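You operate a simulated robot arm through the tools that you are given. There is no shell and no other tool. Be economical: measure what you need, move in short steps, check, and stop when the job is done.

You are at the controls of a simulated robot arm. One attempt, no reset.

TASK
Spin the wet towels, then switch off and open the washer door.
Fine: wait till the screen shows END before you switch off.
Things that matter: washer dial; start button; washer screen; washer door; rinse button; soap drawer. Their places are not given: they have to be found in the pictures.

The check looks at the end state, three seconds after you hand in, the way a careful person would. Anything else that was tipped, shoved, dropped, spilled or broken makes it a failure. Flat cloth is picked up by pressing the open fingertips on it (5 to 10 N) and closing them slowly along it; thin cloth reads only 2 to 8 mm in the jaws.

THE ROBOT
A 7-joint arm with a two-finger parallel gripper, fixed in place. Base frame: the origin is at the foot of the arm, x ahead of it, y to its left, z up. Lengths are in mm, angles in rad, forces in N, time in s.
With the tool pointing down near the work surface it reaches from about 120 to 640 mm from the base axis. Its first joint turns from -1.152 to 1.152 rad. Payload 2.4 kg.
The tool frame sits at the grasp point between the pads (the TCP): z along the fingers, y along the line on which they close. The tips reach 30 mm beyond it. Largest opening 94 mm; finger width 28, thickness 10; the body of the gripper, 50 by 96 mm, starts 55 mm behind the TCP.
Orientation is that of the tool frame in the base frame, as [roll, pitch, yaw] about the fixed x, y, z axes, in that order (R = Rz(yaw) Ry(pitch) Rx(roll)). With the fingers straight down and closing along the base's y, the tool's x points along the base's -x, its y along +y and its z along -z.

THE INTERFACE
- The arm moves only by the tool step_arm. Its argument "steps" is a list of rows, each a list of 3 entries, a list of its own where there are three numbers: the shift along the base's x, y, z in cm, then the turn, a rotation vector about the base's x, y, z in rad, then the closure, from 0 (fully open) to 1 (shut). In form: [[[dx, dy, dz], [wx, wy, wz], jaw], ...]. A call has 1 to 12 rows; each row shifts and turns the commanded pose from where the row before left it. Each row takes 0.2 s and may step no farther than 50 mm and 0.15 rad from the row before; otherwise, or with a gripper value out of range, the whole call is refused. A pose out of reach is approached as far as the arm can. The call stops where the force on the tool passes 70 N (or 10 N more than at its start, if that is more) or the arm is blocked; 0.2 s more then pass. Each finger travels about 153 mm/s and halts on what it meets, pressing with about 40 N; the grip force reading is that of the motor and also rises with nothing between the fingers. The clock runs only during rows and for 0.2 s after the last one: add rows that do not move to give the fingers time. It gives the time, the measured TCP pose, the force on the tool (base axes), the opening and the grip force at its end, in the units of the frame above (readings bear some noise), and new pictures: "pictures" is both (left out), scene, wrist or none.
- Cameras (640 x 400 px; columns grow to the right, rows downward): "scene" is fixed at [37.4, 472.4, 1445]; the picture's right is [-0.77, -0.63, 0.00], its down [-0.37, 0.45, -0.82] and it looks along [0.52, -0.63, -0.58] (base axes); focal length 234 px, centre (320, 200). "wrist" rides on the gripper at [76, 14, -103] in the tool frame; the picture's right is [-0.18, 0.98, 0.00], its down [-0.75, -0.14, -0.64] and it looks along [-0.63, -0.12, 0.77] (tool axes); focal length 243 px, centre (320, 200).
- point_at(camera, pixels): for up to 12 pixels [column, row] of the newest picture of that camera ("zoom" is the newest enlarged one), the place [x, y, z] in the base frame of the surface seen there, good to about 3 mm. No time passes.
- enlarge(camera, box): a new picture of the part [left, top, right, bottom] of that camera's present view, enlarged. No time passes.
- hand_in(): hands the job in; it is judged then, once.

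Go step by step. Measure first, check grasps and placings, and put right what went wrong. The budget is 80 turns and 200 pictures, counting those below and the enlarged ones. Unless the task says otherwise, let go and move clear before handing in, and close with one line.

The tools are called after "Request:" as name(argument=value, ...) on one line, values as JSON. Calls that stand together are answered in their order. step_arm: Moves the arm, as the interface text tells. Its arguments: {"type":"object","properties":{"steps":{"type":"array"},"pictures":{"type":"string","enum":["both","scene","wrist","none"]}},"required":["steps"]} The other tools are called the same way: point_at (camera, pixels) gives the place of the surface under pixels of a picture; enlarge (camera, box) takes an enlarged picture of a part of a camera's view; hand_in () hands the job in.

At the start:

```text
t: 0.0
tcp_pos: [388.1, 67.5, 1241.2]
ee_rot: [3.141, 0.002, 3.141]
contact_force: [0.4, 0.6, -0.7]
opening: 94.3
grip_force: 0.1
```

scene: 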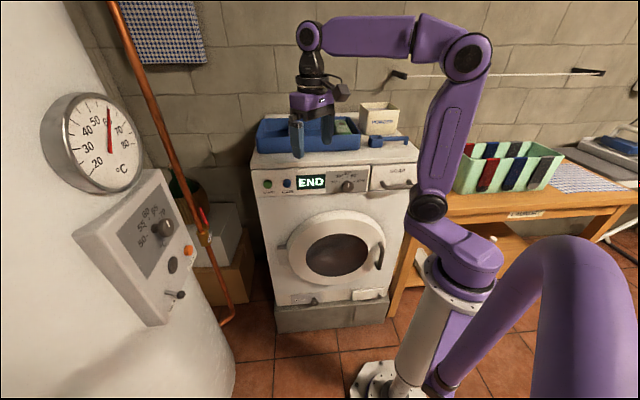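
wrist: 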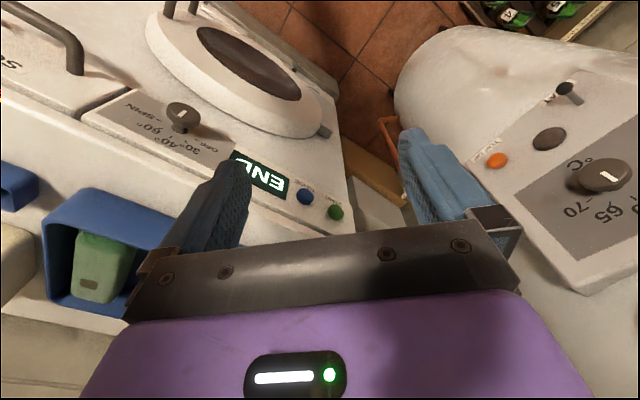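

The screen at (311,182) already shows END, from an earlier cycle, and the dial is near (348,186). I'll enlarge the washer panel and measure it.

Request:
enlarge(camera="scene", box=[250, 150, 430, 262])

Request:
enlarge(camera="wrist", box=[60, 60, 380, 260])

Request:
enlarge(camera="scene", box=[250, 190, 430, 302])

Request:
point_at(camera="scene", pixels=[[348, 186], [356, 184], [268, 183], [287, 183], [311, 182], [335, 192], [397, 186], [379, 257], [381, 243], [335, 255], [283, 247], [280, 195]])

```text
3.56 times, centred on (340, 206) of scene
```

zoom: 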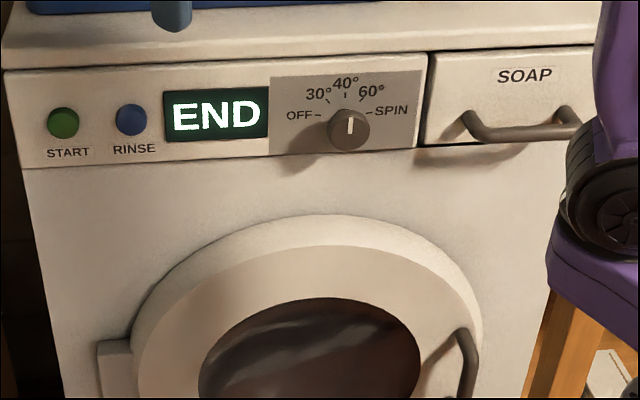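

```text
2.00 times, centred on (220, 160) of wrist
```

zoom: 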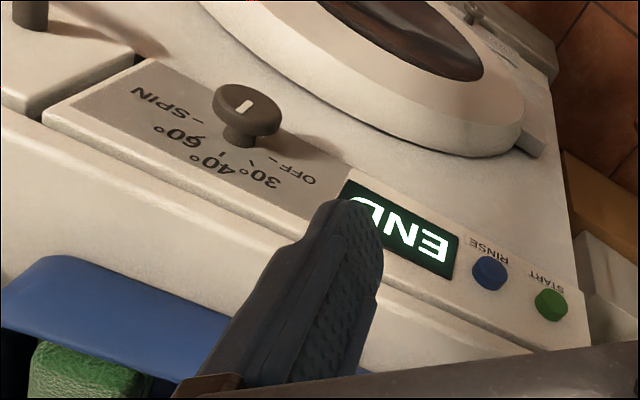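

```text
3.56 times, centred on (340, 246) of scene
```

zoom: 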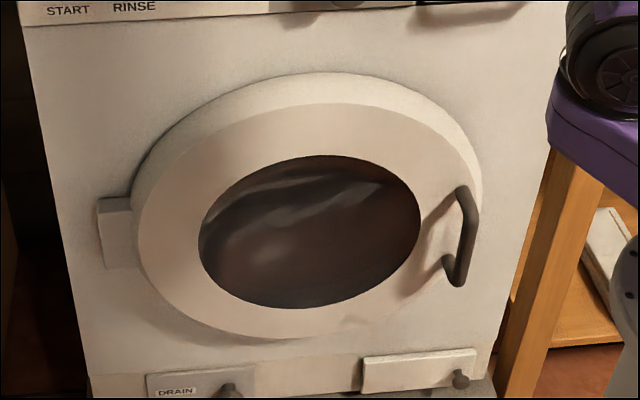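

```text
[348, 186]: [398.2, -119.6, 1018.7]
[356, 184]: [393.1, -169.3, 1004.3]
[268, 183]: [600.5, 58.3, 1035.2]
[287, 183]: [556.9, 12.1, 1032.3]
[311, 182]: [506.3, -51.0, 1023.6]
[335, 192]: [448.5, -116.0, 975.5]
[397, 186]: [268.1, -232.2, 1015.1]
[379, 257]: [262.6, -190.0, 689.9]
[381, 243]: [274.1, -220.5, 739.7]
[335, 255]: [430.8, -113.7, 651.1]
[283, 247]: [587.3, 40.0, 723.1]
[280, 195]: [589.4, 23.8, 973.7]
```

The washer front has an outward normal of about (-0.707, 0.707, 0). The dial is at about (398,-120,1017), START at (600,58,1035) and the door handle near (265,-200,715). I'll turn the tool horizontal in front of the dial, with yaw first and then tilt.

Request:
step_arm(steps=[[[0, 0, 0], [0, 0, -0.131], 0], [[0, 0, 0], [0, 0, -0.131], 0], [[0, 0, 0], [0, 0, -0.131], 0], [[0, 0, 0], [0, 0, -0.131], 0], [[0, 0, 0], [0, 0, -0.131], 0], [[0, 0, 0], [0, 0, -0.1304], 0]], pictures="none")

Request:
step_arm(steps=[[[-0.5, -0.8, 0], [-0.101, -0.101, 0], 0], [[-0.5, -0.8, 0], [-0.101, -0.101, 0], 0], [[-0.5, -0.8, -1], [-0.101, -0.101, 0], 0], [[-0.5, -0.8, -1], [-0.101, -0.101, 0], 0], [[-0.5, -0.8, -1], [-0.101, -0.101, 0], 0], [[-0.5, -0.8, -2], [-0.101, -0.101, 0], 0], [[-0.5, -0.8, -2], [-0.101, -0.101, 0], 0], [[-0.5, -0.8, -2], [-0.101, -0.101, 0], 0], [[-0.5, -0.8, -2], [-0.101, -0.101, 0], 0], [[-0.5, -0.8, -2], [-0.101, -0.101, 0], 0], [[-0.5, -0.8, -2], [-0.101, -0.101, 0], 0]])

```text
t: 1.4
tcp_pos: [389.6, 68.8, 1241.5]
ee_rot: [-3.141, 0.001, 2.354]
contact_force: [-0.4, -0.2, -0.5]
opening: 94.0
grip_force: 0.0
```

```text
t: 3.8
tcp_pos: [341.4, -15.7, 1100.2]
ee_rot: [-3.092, 1.501, 2.39]
contact_force: [-0.1, 0.1, -0.2]
opening: 94.0
grip_force: 0.0
out of reach, approached as far as the arm can: row 7, 8
```

scene: 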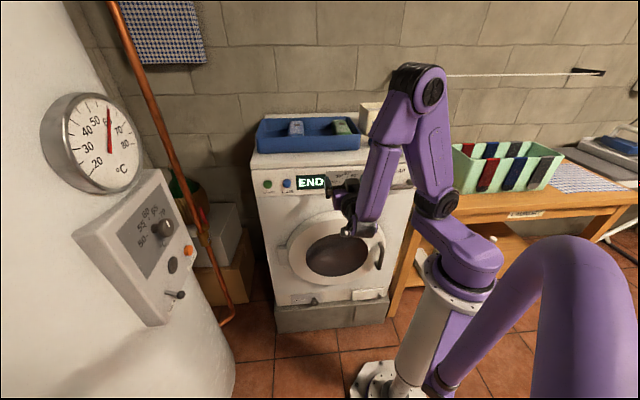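
wrist: 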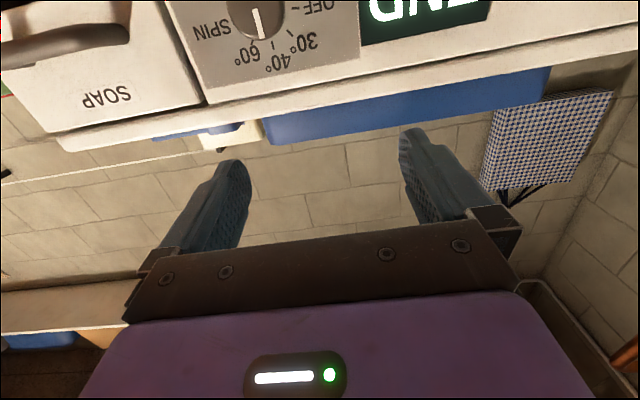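

The arm reaches a near-horizontal pose, and the wrist view shows the dial at (257,15). I'll enlarge that and measure the dial.

Request:
enlarge(camera="wrist", box=[160, 0, 400, 110])

Request:
point_at(camera="wrist", pixels=[[257, 12], [240, 20], [280, 15], [255, 30], [257, 55], [205, 50], [358, 15], [338, 80], [215, 95], [60, 145]])

Request:
step_arm(steps=[[[0, 0, 0], [0, 0, 0], 0]], pictures="none")

```text
2.67 times, centred on (280, 55) of wrist
```

zoom: 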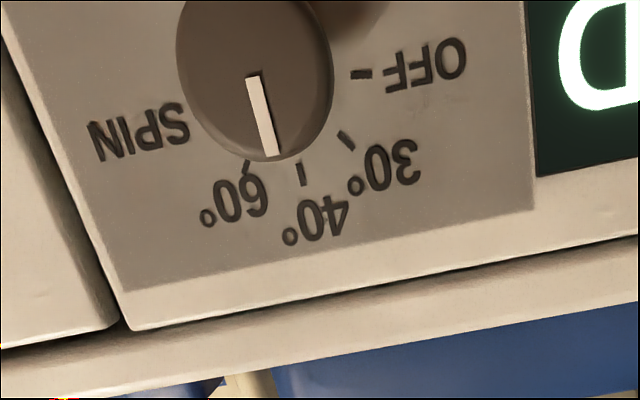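

```text
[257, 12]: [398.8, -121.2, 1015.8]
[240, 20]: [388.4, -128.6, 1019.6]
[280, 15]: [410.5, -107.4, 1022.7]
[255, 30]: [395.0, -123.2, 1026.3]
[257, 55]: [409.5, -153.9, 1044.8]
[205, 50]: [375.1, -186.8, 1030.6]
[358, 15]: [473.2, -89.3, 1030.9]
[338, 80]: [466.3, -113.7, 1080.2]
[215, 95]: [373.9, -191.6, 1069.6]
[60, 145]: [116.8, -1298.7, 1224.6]
```

```text
t: 4.2
tcp_pos: [340.5, -14.2, 1100.6]
ee_rot: [-3.085, 1.5, 2.401]
contact_force: [0.7, -0.3, -0.5]
opening: 94.0
grip_force: 0.0
```

The mark points at 40°. The dial face centre is about (398.5,-121.3,1014.5) with a radius near 20. I'll level the tool and move to just in front of it.

Request:
step_arm(steps=[[[0.3, -1.5, -2.2], [-0.025, -0.025, 0.006], 0], [[0.3, -1.5, -2.2], [-0.025, -0.025, 0.006], 0], [[0.2, -1.5, -2.2], [0, 0, 0], 0], [[0.2, -1.4, -2.06], [0, 0, 0], 0], [[0, 0, 0], [0, 0, 0], 0]])

```text
t: 5.4
tcp_pos: [376.9, -44.9, 1048.3]
ee_rot: [-1.844, 1.564, -2.634]
contact_force: [0.0, 0.2, 0.1]
opening: 94.0
grip_force: 0.0
out of reach, approached as far as the arm can: row 2, 3, 4
```

scene: 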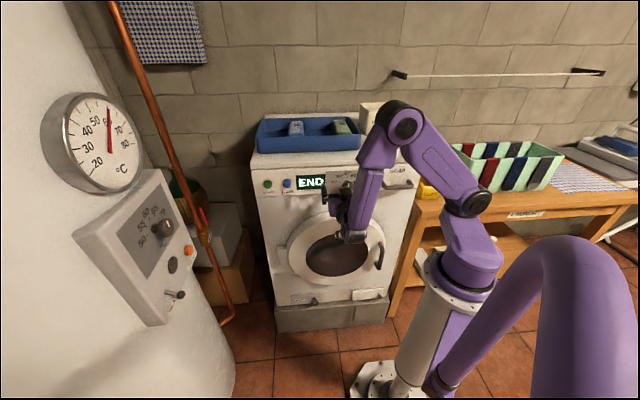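
wrist: 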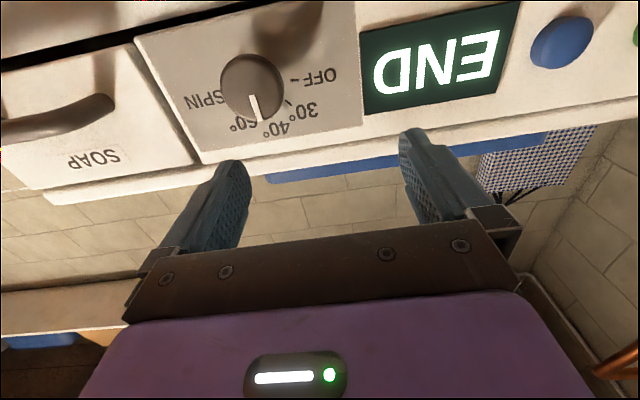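

The arm stalls short because that pose is folded too close to the base. I'll try the same height nearer the dial, where the wrist sits farther out.

Request:
step_arm(steps=[[[-0.1, -1.5, -1.1], [0, 0, 0], 0], [[-0.3, -1.6, -1.2], [0, 0, 0], 0], [[-0.45, -1.5, -1.1], [0, 0, 0], 0], [[0, 0, 0], [0, 0, 0], 0]], pictures="wrist")

```text
t: 6.4
tcp_pos: [396.4, -60.4, 1048.3]
ee_rot: [-1.872, 1.565, -2.659]
contact_force: [-1.1, -0.7, -0.4]
opening: 94.0
grip_force: 0.0
out of reach, approached as far as the arm can: row 1, 2, 3
```

wrist: 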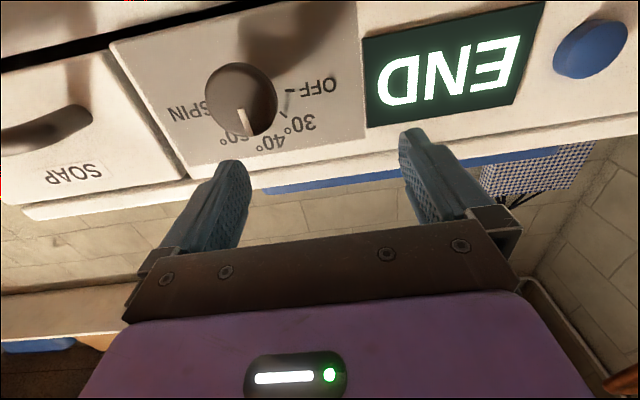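

The arm looks elbow-limited in this pose, with the wrist too near the shoulder. I'll tilt the fingers about 0.5 rad downward to lift the wrist, then shift right toward the dial.

Request:
step_arm(steps=[[[0, 0, 0], [0.0885, 0.0885, 0], 0], [[0, 0, 0], [0.0885, 0.0885, 0], 0], [[0, 0, 0], [0.0885, 0.0885, 0], 0], [[0, 0, 0], [0.0885, 0.0885, 0], 0], [[-1, -1, -0.7], [0, 0, 0], 0], [[-1, -1, -0.7], [0, 0, 0], 0], [[-1, -1, -0.7], [0, 0, 0], 0], [[0, 0, 0], [0, 0, 0], 0]])

```text
t: 8.2
tcp_pos: [365.2, -91.5, 1025.9]
ee_rot: [-3.133, 1.072, 2.365]
contact_force: [0.0, -0.2, -0.2]
opening: 93.9
grip_force: 0.0
```

scene: 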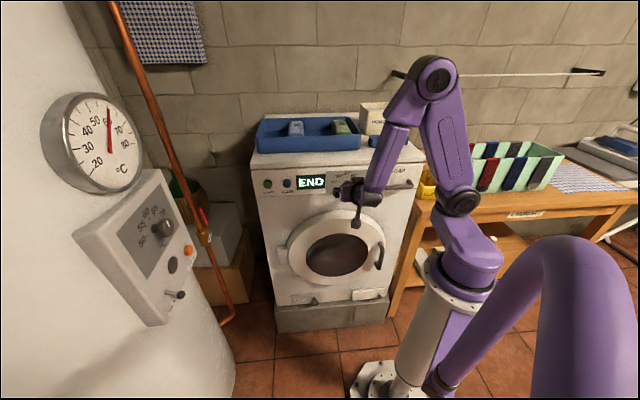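
wrist: 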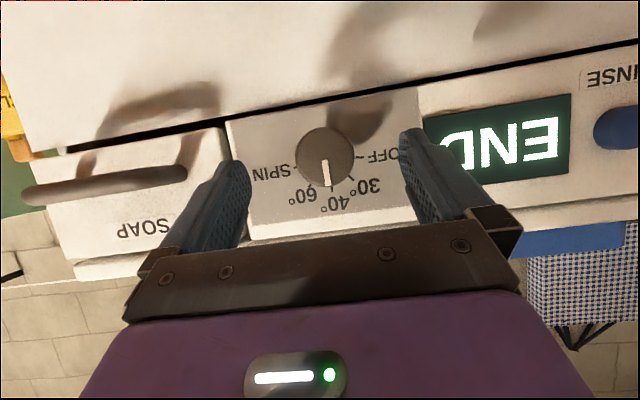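

That works: the tool now faces the dial at (325,157). I'll measure the dial again from here.

Request:
enlarge(camera="wrist", box=[240, 100, 420, 212])

Request:
point_at(camera="wrist", pixels=[[325, 157], [300, 158], [349, 158], [325, 132], [326, 181], [325, 195], [290, 168], [362, 156]])

```text
3.56 times, centred on (330, 156) of wrist
```

zoom: 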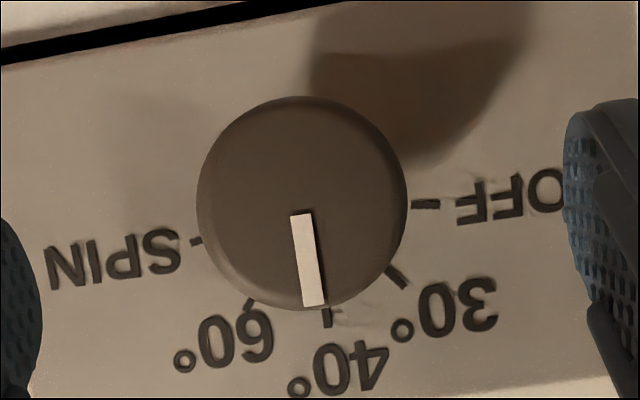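

```text
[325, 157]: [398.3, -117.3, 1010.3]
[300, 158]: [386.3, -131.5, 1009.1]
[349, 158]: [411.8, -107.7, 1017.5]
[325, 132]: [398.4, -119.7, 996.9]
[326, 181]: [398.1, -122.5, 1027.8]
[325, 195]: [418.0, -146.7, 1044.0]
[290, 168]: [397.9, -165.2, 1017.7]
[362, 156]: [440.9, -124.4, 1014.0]
```

The dial centre is about (398.3,-119.8,1012) with a radius near 20, and the labels lie about ±80° from 40°. I'll pre-rotate about 40° anticlockwise around the dial axis, so the clockwise turn to SPIN stays within reach.

Request:
step_arm(steps=[[[0.1, 0.1, -0.16], [-0.099, 0.099, 0], 0], [[0.1, 0.1, -0.16], [-0.099, 0.099, 0], 0], [[0.1, 0.1, -0.16], [-0.099, 0.099, 0], 0], [[0.1, 0.1, -0.16], [-0.099, 0.099, 0], 0], [[0.07, 0.07, -0.14], [-0.099, 0.099, 0], 0], [[0, 0, 0], [0, 0, 0], 0]])

```text
t: 9.6
tcp_pos: [369.4, -88.3, 1018.0]
ee_rot: [-2.085, 0.733, -3.057]
contact_force: [0.1, -0.4, 0.6]
opening: 93.8
grip_force: 0.1
```

scene: 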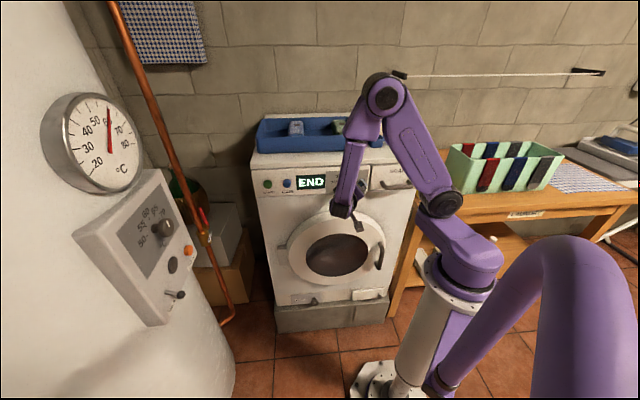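
wrist: 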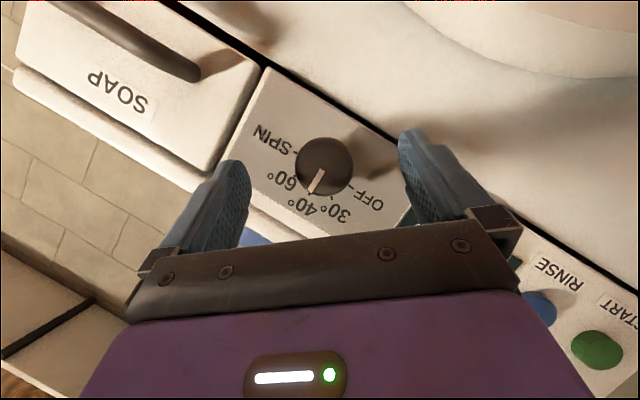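

The pre-rotated pose is good, with the dial centred at (325,165). I'll approach along the panel normal.

Request:
step_arm(steps=[[[0.9, -0.8, 0], [0, 0, 0], 0], [[0.9, -0.8, 0], [0, 0, 0], 0], [[0.85, -0.85, 0], [0, 0, 0], 0], [[0, 0, 0], [0, 0, 0], 0]], pictures="wrist")

```text
t: 10.6
tcp_pos: [396.2, -111.7, 1017.9]
ee_rot: [-2.086, 0.732, -3.057]
contact_force: [0.4, 0.3, -0.7]
opening: 93.9
grip_force: 0.1
```

wrist: 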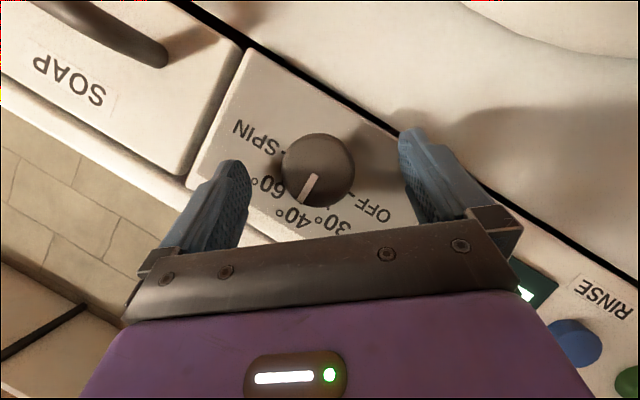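

The dial at (318,170) sits between the fingers. I'll close partway, check, and then grip.

Request:
step_arm(steps=[[[0, 0, 0], [0, 0, 0], 0.25], [[0, 0, 0], [0, 0, 0], 0.42], [[0, 0, 0], [0, 0, 0], 0.5]], pictures="wrist")

```text
t: 11.4
tcp_pos: [394.7, -111.6, 1016.8]
ee_rot: [-2.086, 0.731, -3.059]
contact_force: [0.4, 1.0, 0.1]
opening: 47.2
grip_force: 0.1
```

wrist: 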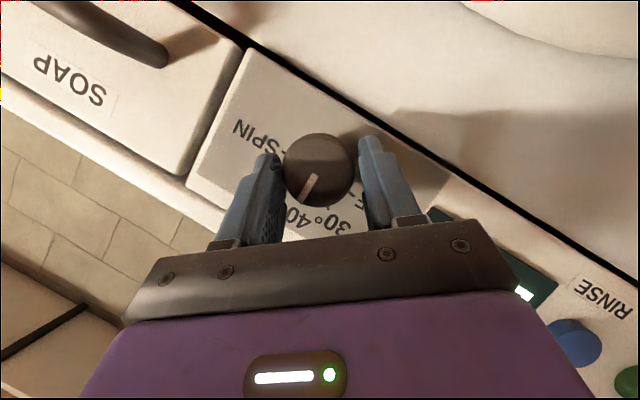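

The knob is well centred between the pads, so I'll grip it.

Request:
step_arm(steps=[[[0, 0, 0], [0, 0, 0], 0.56], [[0, 0, 0], [0, 0, 0], 0.64], [[0, 0, 0], [0, 0, 0], 0.7], [[0, 0, 0], [0, 0, 0], 0.7]], pictures="wrist")

```text
t: 12.4
tcp_pos: [394.4, -112.8, 1017.5]
ee_rot: [-2.083, 0.732, -3.059]
contact_force: [-4.8, -3.9, 9.1]
opening: 41.5
grip_force: 45.5
```

wrist: 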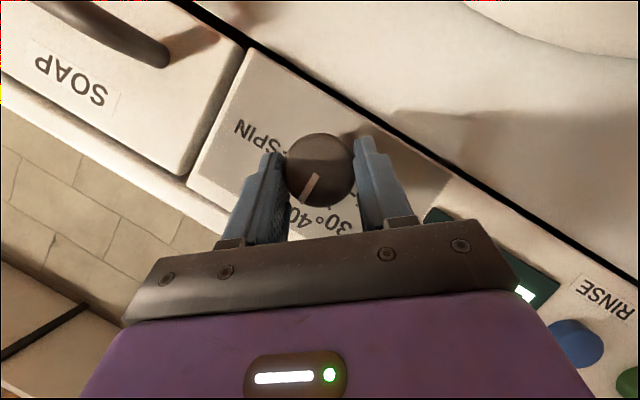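

I have the knob gripped (41.5 mm, 45 N). I'll turn it 40° clockwise first and check.

Request:
step_arm(steps=[[[-0.06, -0.06, 0.04], [0.0987, -0.0987, 0], 0.7], [[-0.06, -0.06, 0.03], [0.0987, -0.0987, 0], 0.7], [[-0.06, -0.06, 0.03], [0.0987, -0.0987, 0], 0.7], [[-0.06, -0.06, 0.02], [0.0987, -0.0987, 0], 0.7], [[-0.06, -0.06, 0], [0.0987, -0.0987, 0], 0.7]], pictures="wrist")

```text
t: 13.6
tcp_pos: [392.4, -116.0, 1020.6]
ee_rot: [-3.13, 1.07, 2.359]
contact_force: [-16.6, -8.3, 13.7]
opening: 41.7
grip_force: 45.0
```

wrist: 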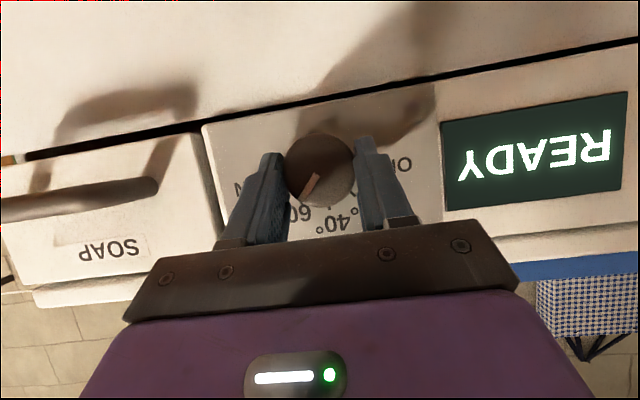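

The screen changed to READY and the knob follows the jaws. I'll do the next 40° and ease the side load.

Request:
step_arm(steps=[[[-0.12, -0.12, 0.08], [0.0987, -0.0987, 0], 0.7], [[-0.1, -0.1, 0.03], [0.0987, -0.0987, 0], 0.7], [[-0.06, -0.06, 0], [0.0987, -0.0987, 0], 0.7], [[-0.06, -0.06, -0.02], [0.0987, -0.0987, 0], 0.7], [[-0.05, -0.05, -0.03], [0.0987, -0.0987, 0], 0.7]], pictures="wrist")

```text
t: 14.8
tcp_pos: [417.7, -90.3, 1172.0]
ee_rot: [2.1, 0.742, 1.499]
contact_force: [-1.1, 1.4, 0.0]
opening: 28.2
grip_force: 0.1
out of reach, approached as far as the arm can: row 1, 2, 3, 4, 5
```

wrist: 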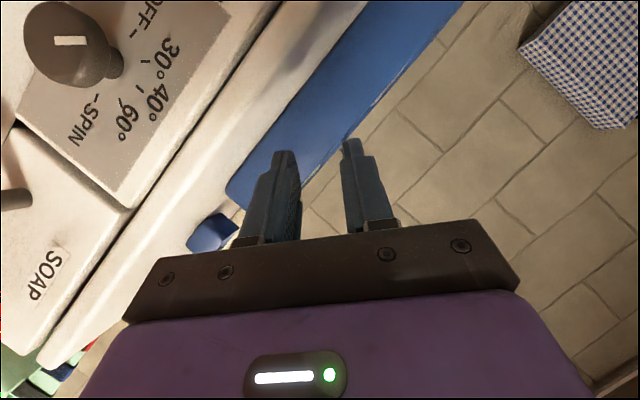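

The arm hit its reach limit, slipped off the knob and jumped up to z=1172. I'll check the scene before moving again.

Request:
step_arm(steps=[[[-1.0, 1.0, 0], [0, 0, 0], 0.7]], pictures="both")

Request:
enlarge(camera="scene", box=[250, 100, 430, 212])

Request:
enlarge(camera="wrist", box=[0, 0, 240, 150])

```text
t: 15.2
tcp_pos: [408.2, -81.2, 1172.0]
ee_rot: [2.1, 0.742, 1.497]
contact_force: [-0.2, 0.7, 0.6]
opening: 28.0
grip_force: 0.0
```

scene: 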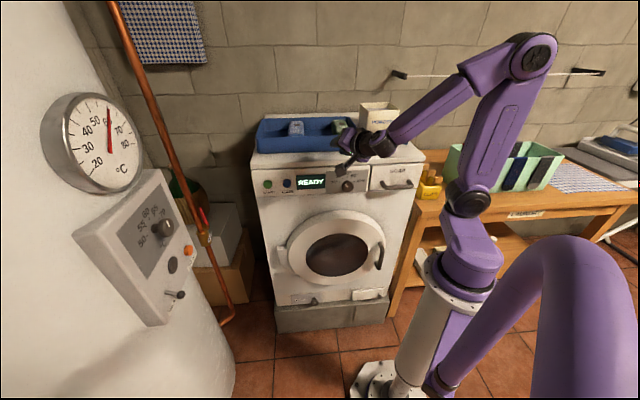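
wrist: 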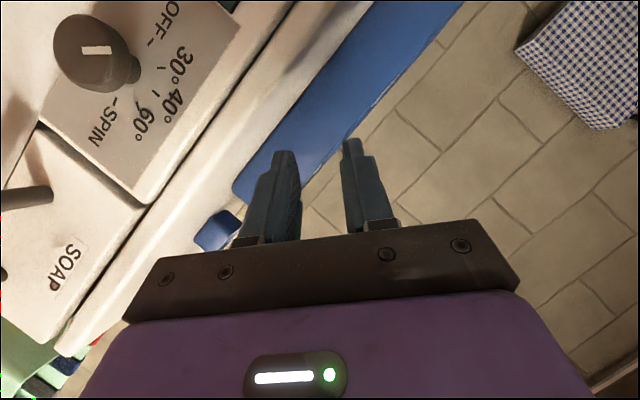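

```text
3.56 times, centred on (340, 156) of scene
```

zoom: 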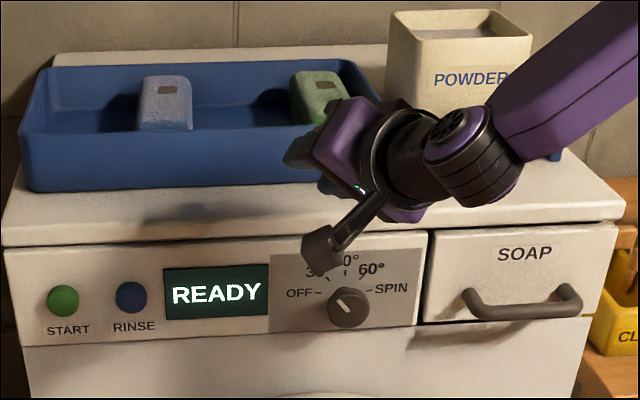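

```text
2.67 times, centred on (120, 75) of wrist
```

zoom: 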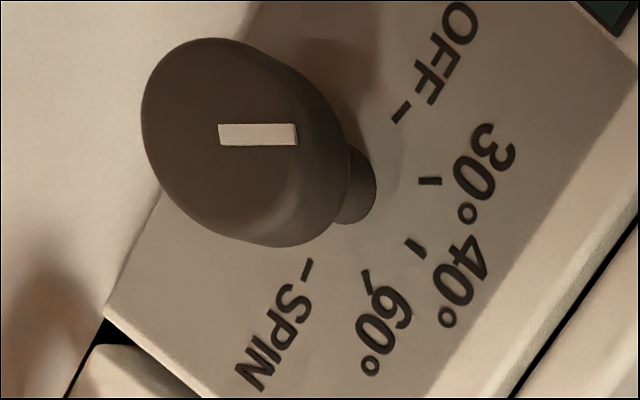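

The mark now points at 30°, and rightward lean is out of reach. I'll ratchet instead, gripping with leftward lean (about 60°) and turning clockwise to upright, twice. I'm opening the jaws and moving back to the left-lean pose now.

Request:
step_arm(steps=[[[-0.7, 0.2, 0], [-0.1027, 0.1027, 0], 0.3], [[-0.7, 0.2, 0], [-0.1027, 0.1027, 0], 0], [[-0.7, 0.2, 0], [-0.1027, 0.1027, 0], 0], [[-0.7, 0.2, 0], [-0.1027, 0.1027, 0], 0], [[-0.7, 0.1, 0], [-0.1027, 0.1027, 0], 0], [[-0.8, 0.1, 0], [-0.1027, 0.1027, 0], 0], [[0, 0, -1], [-0.1027, 0.1027, 0], 0], [[0, 0, -2], [-0.1027, 0.1027, 0], 0], [[0, 0, -2], [-0.1027, 0.1027, 0], 0], [[0, 0, -2], [-0.1027, 0.1027, 0], 0], [[0, 0, -2], [-0.1027, 0.1027, 0], 0], [[0, 0, -2], [-0.1027, 0.1027, 0], 0]], pictures="both")

```text
t: 17.8
tcp_pos: [363.0, -71.2, 1060.4]
ee_rot: [-1.84, 0.451, -2.919]
contact_force: [0.0, -0.1, -0.3]
opening: 93.8
grip_force: 0.1
```

scene: 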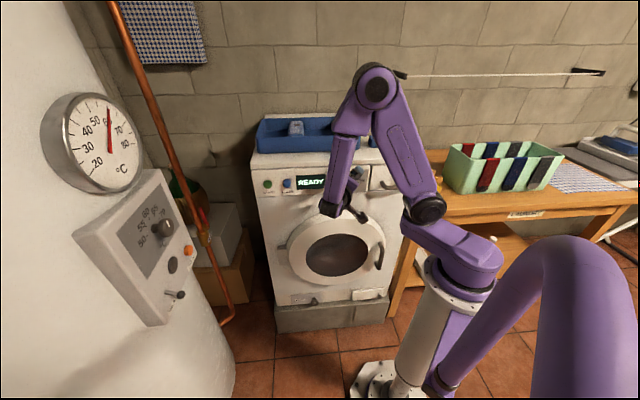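
wrist: 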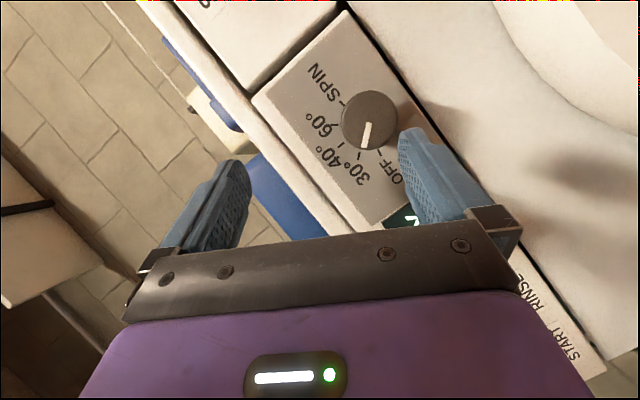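

At 60° left lean the dial is visible at (368,120), with the mark on 30°. I'll line up and approach.

Request:
step_arm(steps=[[[0.3, -0.4, -1.5], [0, 0, 0], 0], [[0.35, -0.5, -1.5], [0, 0, 0], 0], [[0.3, -0.4, -1.34], [0, 0, 0], 0], [[0.87, -0.87, 0], [0, 0, 0], 0], [[0.87, -0.87, 0], [0, 0, 0], 0], [[0.87, -0.87, 0], [0, 0, 0], 0], [[0, 0, 0], [0, 0, 0], 0.25], [[0, 0, 0], [0, 0, 0], 0.42], [[0, 0, 0], [0, 0, 0], 0.5]], pictures="wrist")

```text
t: 19.8
tcp_pos: [400.5, -110.0, 1018.1]
ee_rot: [-1.839, 0.451, -2.92]
contact_force: [-0.2, 0.5, 0.0]
opening: 47.0
grip_force: 0.2
```

wrist: 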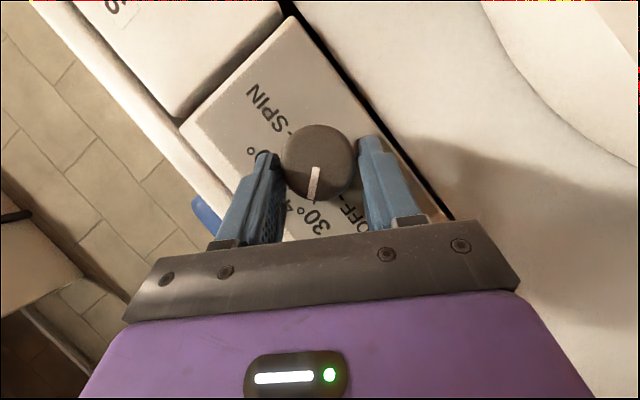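

It's well centred again. I'll grip and turn clockwise about 57°.

Request:
step_arm(steps=[[[0, 0, 0], [0, 0, 0], 0.6], [[0, 0, 0], [0, 0, 0], 0.7], [[0, 0, 0], [0, 0, 0], 0.7], [[-0.046, -0.046, 0.096], [0.101, -0.101, 0], 0.7], [[-0.055, -0.055, 0.084], [0.101, -0.101, 0], 0.7], [[-0.063, -0.063, 0.073], [0.101, -0.101, 0], 0.7], [[-0.07, -0.07, 0.06], [0.101, -0.101, 0], 0.7], [[-0.074, -0.074, 0.044], [0.101, -0.101, 0], 0.7], [[-0.078, -0.078, 0.03], [0.101, -0.101, 0], 0.7], [[-0.08, -0.08, 0.014], [0.101, -0.101, 0], 0.7]], pictures="wrist")

```text
t: 22.0
tcp_pos: [393.2, -117.1, 1024.9]
ee_rot: [-3.041, 1.075, 2.44]
contact_force: [-19.6, -14.3, 28.4]
opening: 41.4
grip_force: 45.2
```

wrist: 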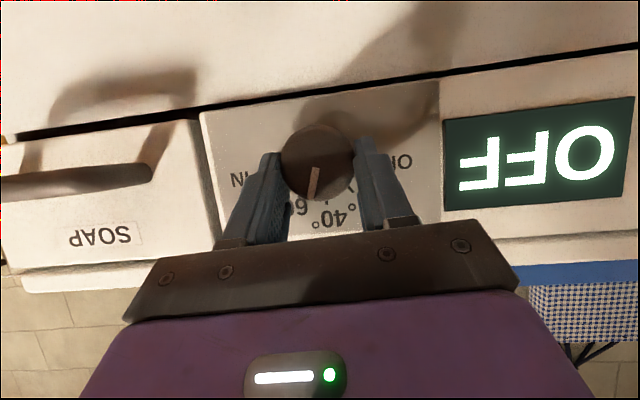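

The screen now reads OFF, which I didn't expect. I'll look at the mark up close before continuing.

Request:
enlarge(camera="wrist", box=[220, 100, 420, 225])

Request:
step_arm(steps=[[[0, 0, 0], [0, 0, 0], 0.5], [[0, 0, 0], [0, 0, 0], 0.2]], pictures="wrist")

Request:
enlarge(camera="wrist", box=[220, 100, 420, 225])

```text
3.20 times, centred on (320, 162) of wrist
```

zoom: 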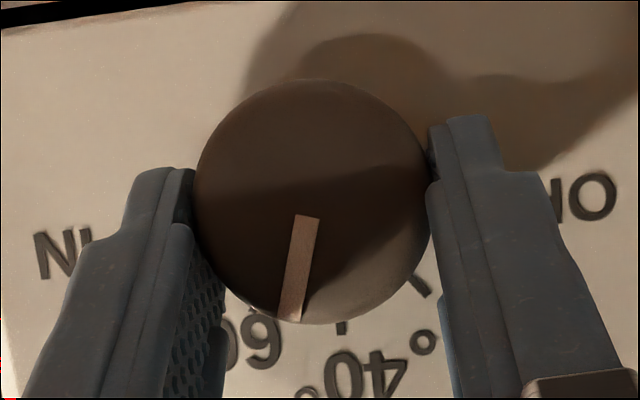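

```text
t: 22.6
tcp_pos: [395.5, -113.0, 1023.1]
ee_rot: [-3.044, 1.067, 2.445]
contact_force: [0.2, -0.2, -0.2]
opening: 75.2
grip_force: 0.1
```

wrist: 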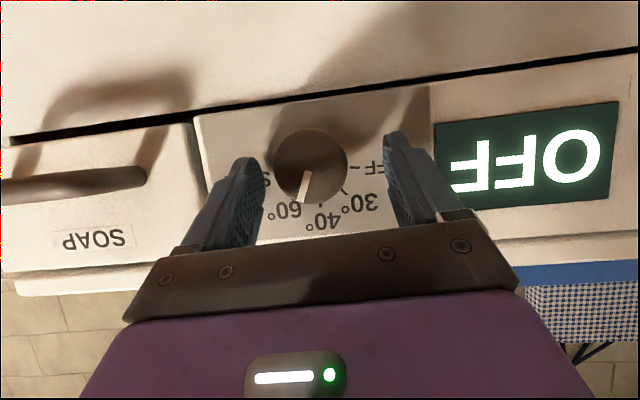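

```text
3.20 times, centred on (320, 162) of wrist
```

zoom: 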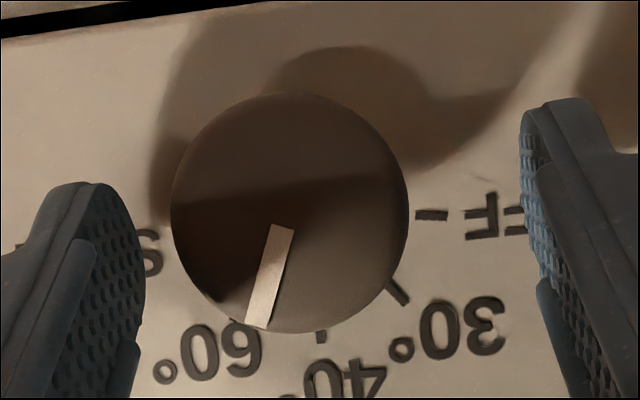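

The mark is now near 60°, and the screen may have timed out to OFF. With the jaws fully open I can rotate back in place, then regrip for the last stroke to SPIN.

Request:
step_arm(steps=[[[0, 0, 0], [0, 0, 0], 0], [[0.08, 0.08, -0.014], [-0.101, 0.101, 0], 0], [[0.078, 0.078, -0.03], [-0.101, 0.101, 0], 0], [[0.074, 0.074, -0.044], [-0.101, 0.101, 0], 0], [[0.07, 0.07, -0.06], [-0.101, 0.101, 0], 0], [[0.063, 0.063, -0.073], [-0.101, 0.101, 0], 0], [[0.055, 0.055, -0.084], [-0.101, 0.101, 0], 0], [[0.046, 0.046, -0.096], [-0.101, 0.101, 0], 0], [[0, 0, 0], [0, 0, 0], 0]], pictures="both")

Request:
enlarge(camera="scene", box=[250, 130, 430, 242])

Request:
enlarge(camera="wrist", box=[220, 80, 420, 205])

```text
t: 24.6
tcp_pos: [400.6, -109.6, 1018.4]
ee_rot: [-1.837, 0.454, -2.919]
contact_force: [0.2, -0.2, -0.2]
opening: 93.9
grip_force: 0.1
```

scene: 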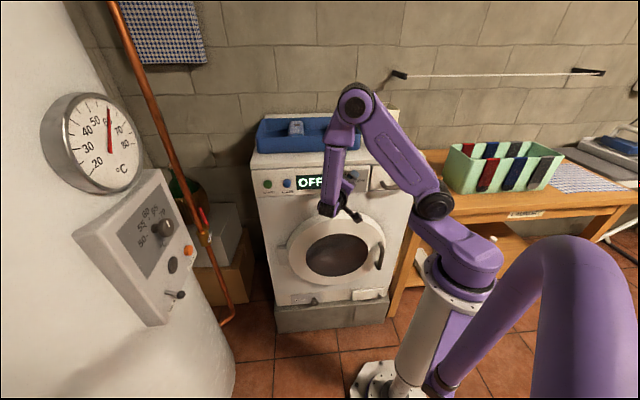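
wrist: 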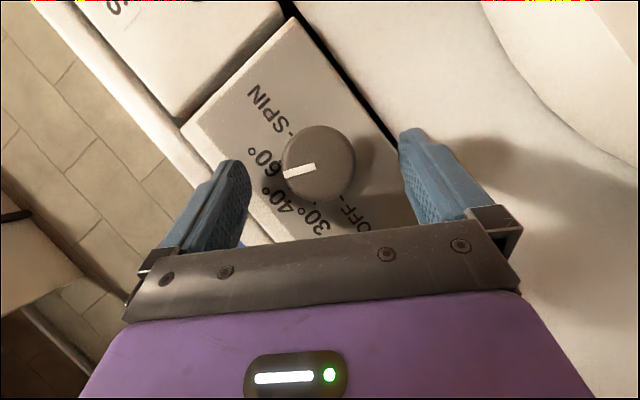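

```text
3.56 times, centred on (340, 186) of scene
```

zoom: 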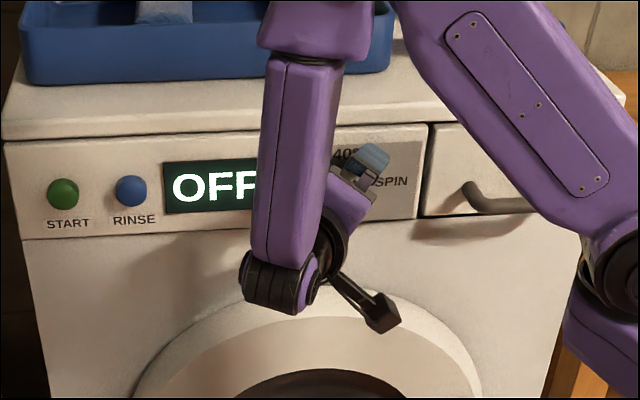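

```text
3.20 times, centred on (320, 142) of wrist
```

zoom: 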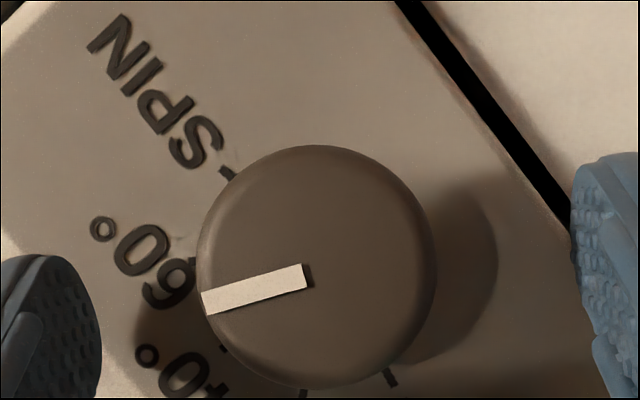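

The mark sits about 24° past 40°, so roughly 57° remains to SPIN. The last stroke ended with the tool about 4 mm too far left, so I'll correct that, grip and turn.

Request:
step_arm(steps=[[[-0.25, -0.25, 0.1], [0, 0, 0], 0.3], [[0, 0, 0], [0, 0, 0], 0.6], [[0, 0, 0], [0, 0, 0], 0.72], [[0, 0, 0], [0, 0, 0], 0.72], [[-0.046, -0.046, 0.096], [0.101, -0.101, 0], 0.72], [[-0.055, -0.055, 0.084], [0.101, -0.101, 0], 0.72], [[-0.063, -0.063, 0.073], [0.101, -0.101, 0], 0.72], [[-0.07, -0.07, 0.06], [0.101, -0.101, 0], 0.72], [[-0.074, -0.074, 0.044], [0.101, -0.101, 0], 0.72], [[-0.078, -0.078, 0.03], [0.101, -0.101, 0], 0.72], [[-0.08, -0.08, 0.014], [0.101, -0.101, 0], 0.72]], pictures="wrist")

Request:
enlarge(camera="wrist", box=[220, 100, 420, 225])

```text
t: 27.0
tcp_pos: [393.4, -116.9, 1022.5]
ee_rot: [-3.045, 1.067, 2.444]
contact_force: [4.5, 11.8, -7.8]
opening: 41.3
grip_force: 44.9
```

wrist: 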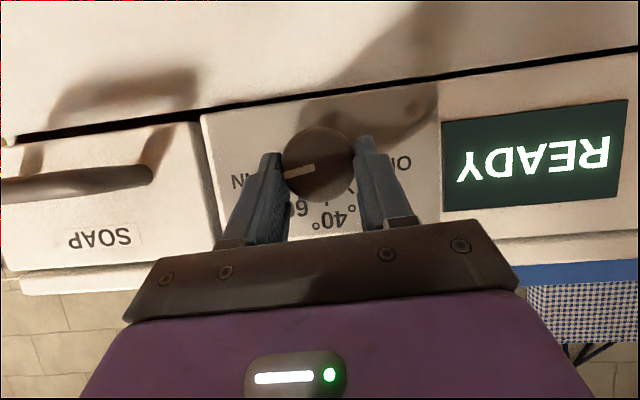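

```text
3.20 times, centred on (320, 162) of wrist
```

zoom: 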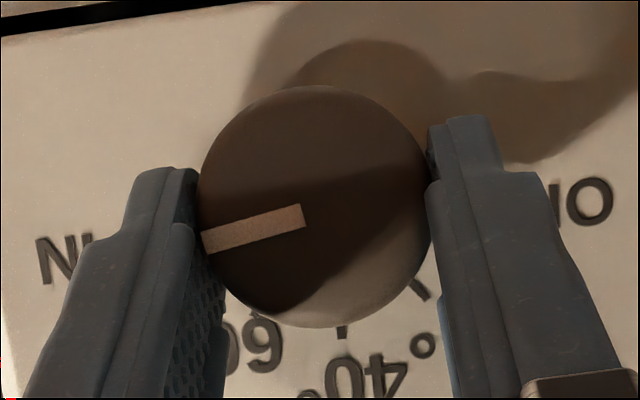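

The screen reads READY and the mark points toward SPIN. I'll release, back off along the normal and verify.

Request:
step_arm(steps=[[[0, 0, 0], [0, 0, 0], 0.5], [[0, 0, 0], [0, 0, 0], 0.2], [[0, 0, 0], [0, 0, 0], 0], [[-0.9, 0.9, 0], [0, 0, 0], 0], [[-0.9, 0.9, 0], [0, 0, 0], 0], [[-0.9, 0.9, 0], [0, 0, 0], 0]], pictures="wrist")

Request:
enlarge(camera="wrist", box=[220, 100, 420, 225])

```text
t: 28.4
tcp_pos: [364.6, -90.8, 1022.7]
ee_rot: [-3.04, 1.069, 2.443]
contact_force: [0.1, -0.2, -0.3]
opening: 94.2
grip_force: 0.1
```

wrist: 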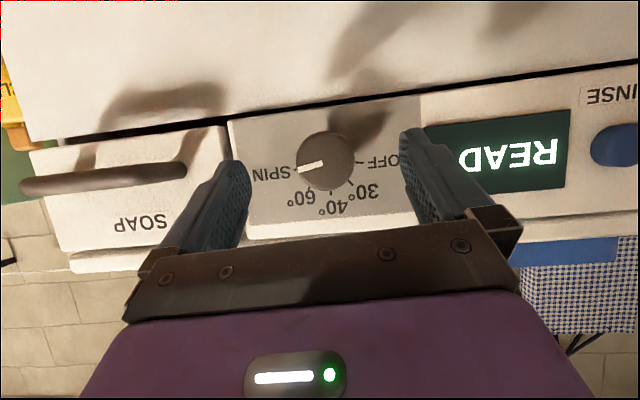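

```text
3.20 times, centred on (320, 162) of wrist
```

zoom: 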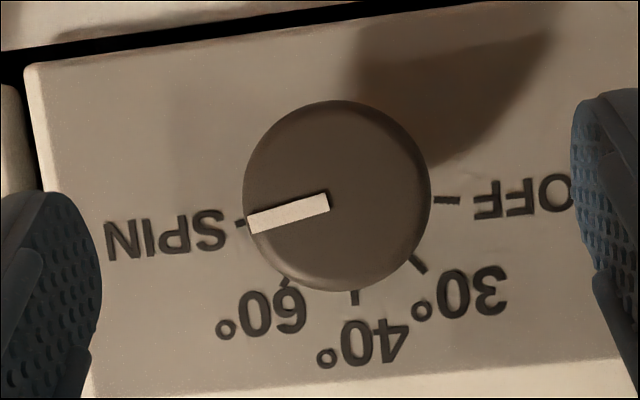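

The dial is set exactly on SPIN and the screen shows READY. Next is START, so I'll close the jaws and slide left along the panel, keeping clear of it.

Request:
step_arm(steps=[[[-1.6, 1.6, 0], [0, 0, 0], 0.5], [[2.9, 2.9, 0.1], [0, 0, 0], 1], [[2.9, 2.9, 0.1], [0, 0, 0], 1], [[2.9, 2.9, 0.2], [0, 0, 0], 1], [[2.9, 2.9, 0.2], [0, 0, 0], 1], [[2.9, 2.9, 0.2], [0, 0, 0], 1], [[2.9, 2.9, 0.2], [0, 0, 0], 1], [[0, 0, 0], [0, 0, 0], 1]], pictures="both")

```text
t: 30.2
tcp_pos: [525.3, 100.2, 1032.9]
ee_rot: [-3.041, 1.069, 2.444]
contact_force: [-0.2, 0.8, 0.1]
opening: 0.0
grip_force: 33.0
```

scene: 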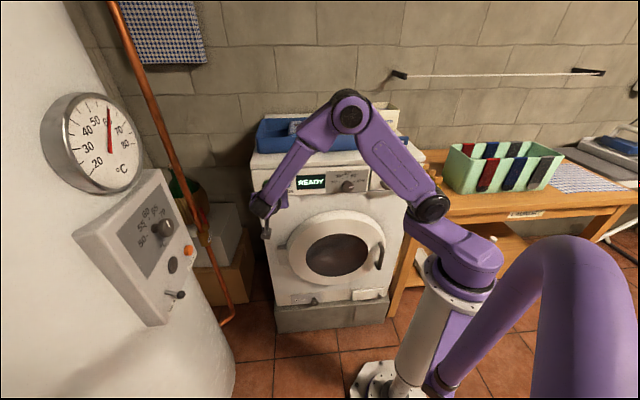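
wrist: 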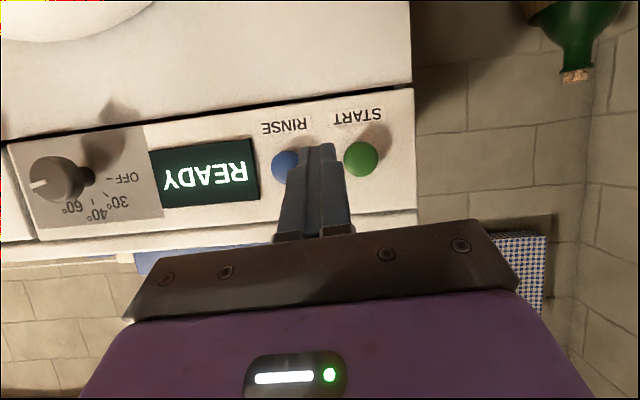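

The tool is near the buttons and START is at (361,158). I'll measure it.

Request:
point_at(camera="wrist", pixels=[[361, 158], [355, 165], [368, 160], [361, 146], [362, 172], [285, 162], [390, 185]])

```text
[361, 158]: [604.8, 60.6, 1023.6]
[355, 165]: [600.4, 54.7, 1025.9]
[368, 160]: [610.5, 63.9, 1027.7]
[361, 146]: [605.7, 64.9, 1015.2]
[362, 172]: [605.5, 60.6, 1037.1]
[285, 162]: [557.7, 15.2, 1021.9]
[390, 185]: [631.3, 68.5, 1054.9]
```

START's centre is about (605,60.5,1026). I'll align and approach to just short of contact.

Request:
step_arm(steps=[[[1.0, 1.0, -0.25], [0, 0, 0], 1], [[1.0, 1.0, -0.25], [0, 0, 0], 1], [[1.6, -1.6, 0], [0, 0, 0], 1], [[1.5, -1.5, 0], [0, 0, 0], 1], [[0, 0, 0], [0, 0, 0], 1]], pictures="wrist")

```text
t: 31.4
tcp_pos: [574.9, 88.9, 1030.6]
ee_rot: [-3.041, 1.069, 2.444]
contact_force: [-0.6, -0.2, 0.6]
opening: 0.0
grip_force: 33.0
```

wrist: 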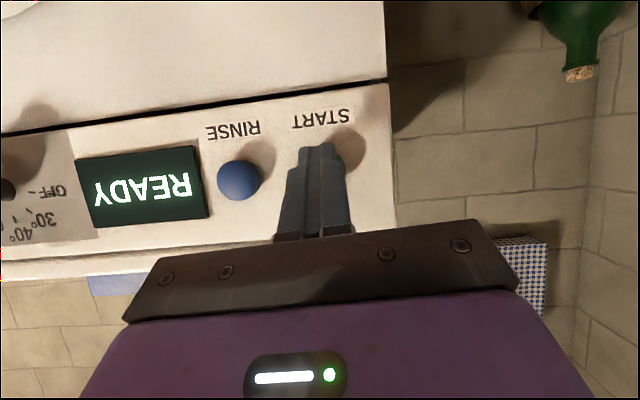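

The tips cover START. I'll press gently in small steps.

Request:
step_arm(steps=[[[0.35, -0.25, -0.2], [0, 0, 0], 1], [[0.3, -0.3, 0], [0, 0, 0], 1], [[0.2, -0.2, 0], [0, 0, 0], 1], [[0.2, -0.2, 0], [0, 0, 0], 1]], pictures="wrist")

```text
t: 32.4
tcp_pos: [585.7, 81.0, 1026.4]
ee_rot: [-3.042, 1.068, 2.445]
contact_force: [-4.0, 2.5, 1.6]
opening: 0.0
grip_force: 32.7
```

wrist: 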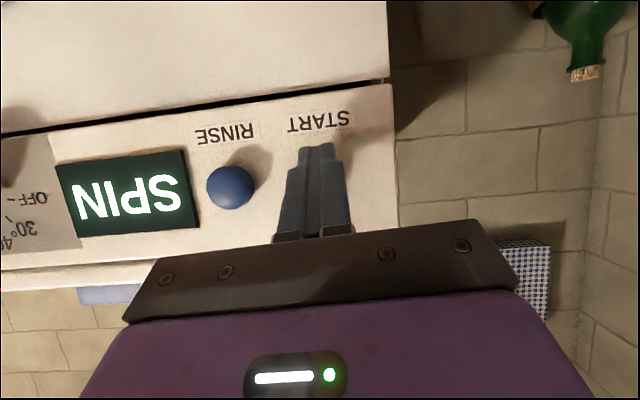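

The screen now shows SPIN, so the cycle has started. I'll back off and return toward the dial while it runs.

Request:
step_arm(steps=[[[-1.6, 1.6, 0], [0, 0, 0], 1], [[-1.6, 1.6, 0], [0, 0, 0], 0.5], [[-1, 1, 0], [0, 0, 0], 0], [[-3.2, -3.2, 0], [0, 0, 0], 0], [[-3.2, -3.2, 0], [0, 0, 0], 0], [[-3.2, -3.2, 0], [0, 0, 0], 0], [[-3.2, -3.2, 0], [0, 0, 0], 0], [[-3.2, -3.2, 0], [0, 0, 0], 0], [[-3.1, -3.1, 0], [0, 0, 0], 0], [[0, 0, 0], [0, 0, 0], 0]], pictures="wrist")

```text
t: 34.6
tcp_pos: [353.7, -69.2, 1026.6]
ee_rot: [-3.042, 1.067, 2.443]
contact_force: [-0.9, 0.0, 0.2]
opening: 94.3
grip_force: 0.1
```

wrist: 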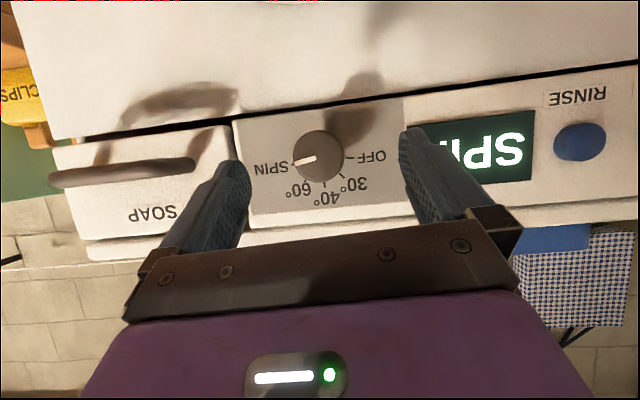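

It's spinning. I'll wait for END, holding still.

Request:
step_arm(steps=[[[0, 0, 0], [0, 0, 0], 0], [[0, 0, 0], [0, 0, 0], 0], [[0, 0, 0], [0, 0, 0], 0], [[0, 0, 0], [0, 0, 0], 0], [[0, 0, 0], [0, 0, 0], 0], [[0, 0, 0], [0, 0, 0], 0], [[0, 0, 0], [0, 0, 0], 0], [[0, 0, 0], [0, 0, 0], 0], [[0, 0, 0], [0, 0, 0], 0], [[0, 0, 0], [0, 0, 0], 0], [[0, 0, 0], [0, 0, 0], 0], [[0, 0, 0], [0, 0, 0], 0]], pictures="none")

Request:
step_arm(steps=[[[0, 0, 0], [0, 0, 0], 0], [[0, 0, 0], [0, 0, 0], 0], [[0, 0, 0], [0, 0, 0], 0], [[0, 0, 0], [0, 0, 0], 0], [[0, 0, 0], [0, 0, 0], 0], [[0, 0, 0], [0, 0, 0], 0], [[0, 0, 0], [0, 0, 0], 0], [[0, 0, 0], [0, 0, 0], 0], [[0, 0, 0], [0, 0, 0], 0], [[0, 0, 0], [0, 0, 0], 0], [[0, 0, 0], [0, 0, 0], 0], [[0, 0, 0], [0, 0, 0], 0]], pictures="none")

Request:
step_arm(steps=[[[0, 0, 0], [0, 0, 0], 0], [[0, 0, 0], [0, 0, 0], 0], [[0, 0, 0], [0, 0, 0], 0], [[0, 0, 0], [0, 0, 0], 0], [[0, 0, 0], [0, 0, 0], 0], [[0, 0, 0], [0, 0, 0], 0], [[0, 0, 0], [0, 0, 0], 0], [[0, 0, 0], [0, 0, 0], 0], [[0, 0, 0], [0, 0, 0], 0], [[0, 0, 0], [0, 0, 0], 0], [[0, 0, 0], [0, 0, 0], 0], [[0, 0, 0], [0, 0, 0], 0]], pictures="wrist")

```text
t: 37.2
tcp_pos: [353.0, -70.0, 1027.0]
ee_rot: [-3.042, 1.069, 2.443]
contact_force: [-0.8, 0.5, 0.4]
opening: 93.9
grip_force: 0.0
```

```text
t: 39.8
tcp_pos: [353.1, -68.6, 1027.7]
ee_rot: [-3.042, 1.069, 2.444]
contact_force: [-0.1, 0.2, -0.1]
opening: 93.9
grip_force: 0.0
```

```text
t: 42.4
tcp_pos: [353.0, -68.9, 1026.8]
ee_rot: [-3.043, 1.068, 2.442]
contact_force: [1.2, -0.1, -0.1]
opening: 94.2
grip_force: 0.0
```

wrist: 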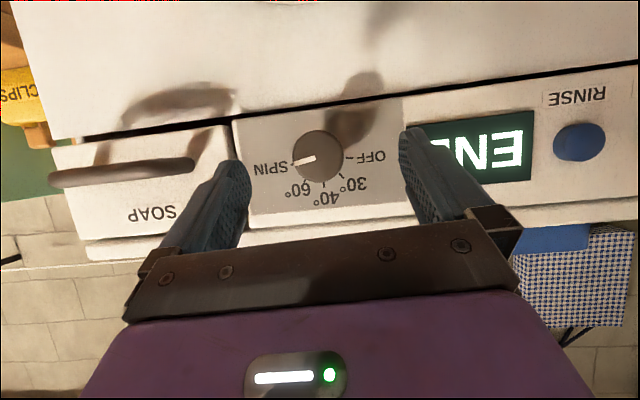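

END is showing. I'll go back onto the dial, grip at upright lean and turn anticlockwise toward OFF.

Request:
step_arm(steps=[[[1.4, -1.6, -0.2], [0, 0, 0], 0], [[1.3, -1.6, -0.2], [0, 0, 0], 0], [[1.3, -1.55, 0], [0, 0, 0], 0], [[0, 0, 0], [0, 0, 0], 0.25], [[0, 0, 0], [0, 0, 0], 0.45], [[0, 0, 0], [0, 0, 0], 0.6], [[0, 0, 0], [0, 0, 0], 0.72], [[0, 0, 0], [0, 0, 0], 0.72]], pictures="wrist")

```text
t: 44.2
tcp_pos: [393.3, -116.4, 1023.2]
ee_rot: [-3.044, 1.069, 2.442]
contact_force: [7.6, -2.8, -2.0]
opening: 41.6
grip_force: 45.1
```

wrist: 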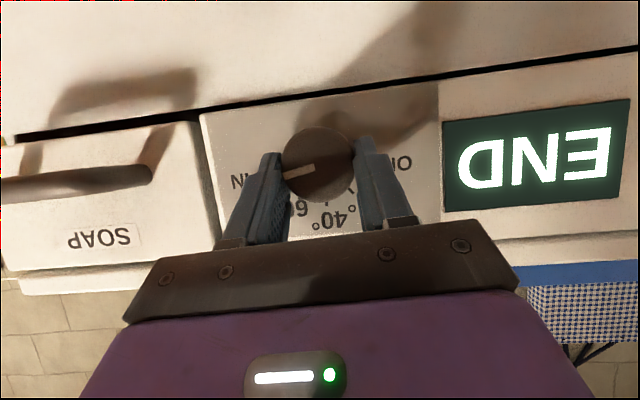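

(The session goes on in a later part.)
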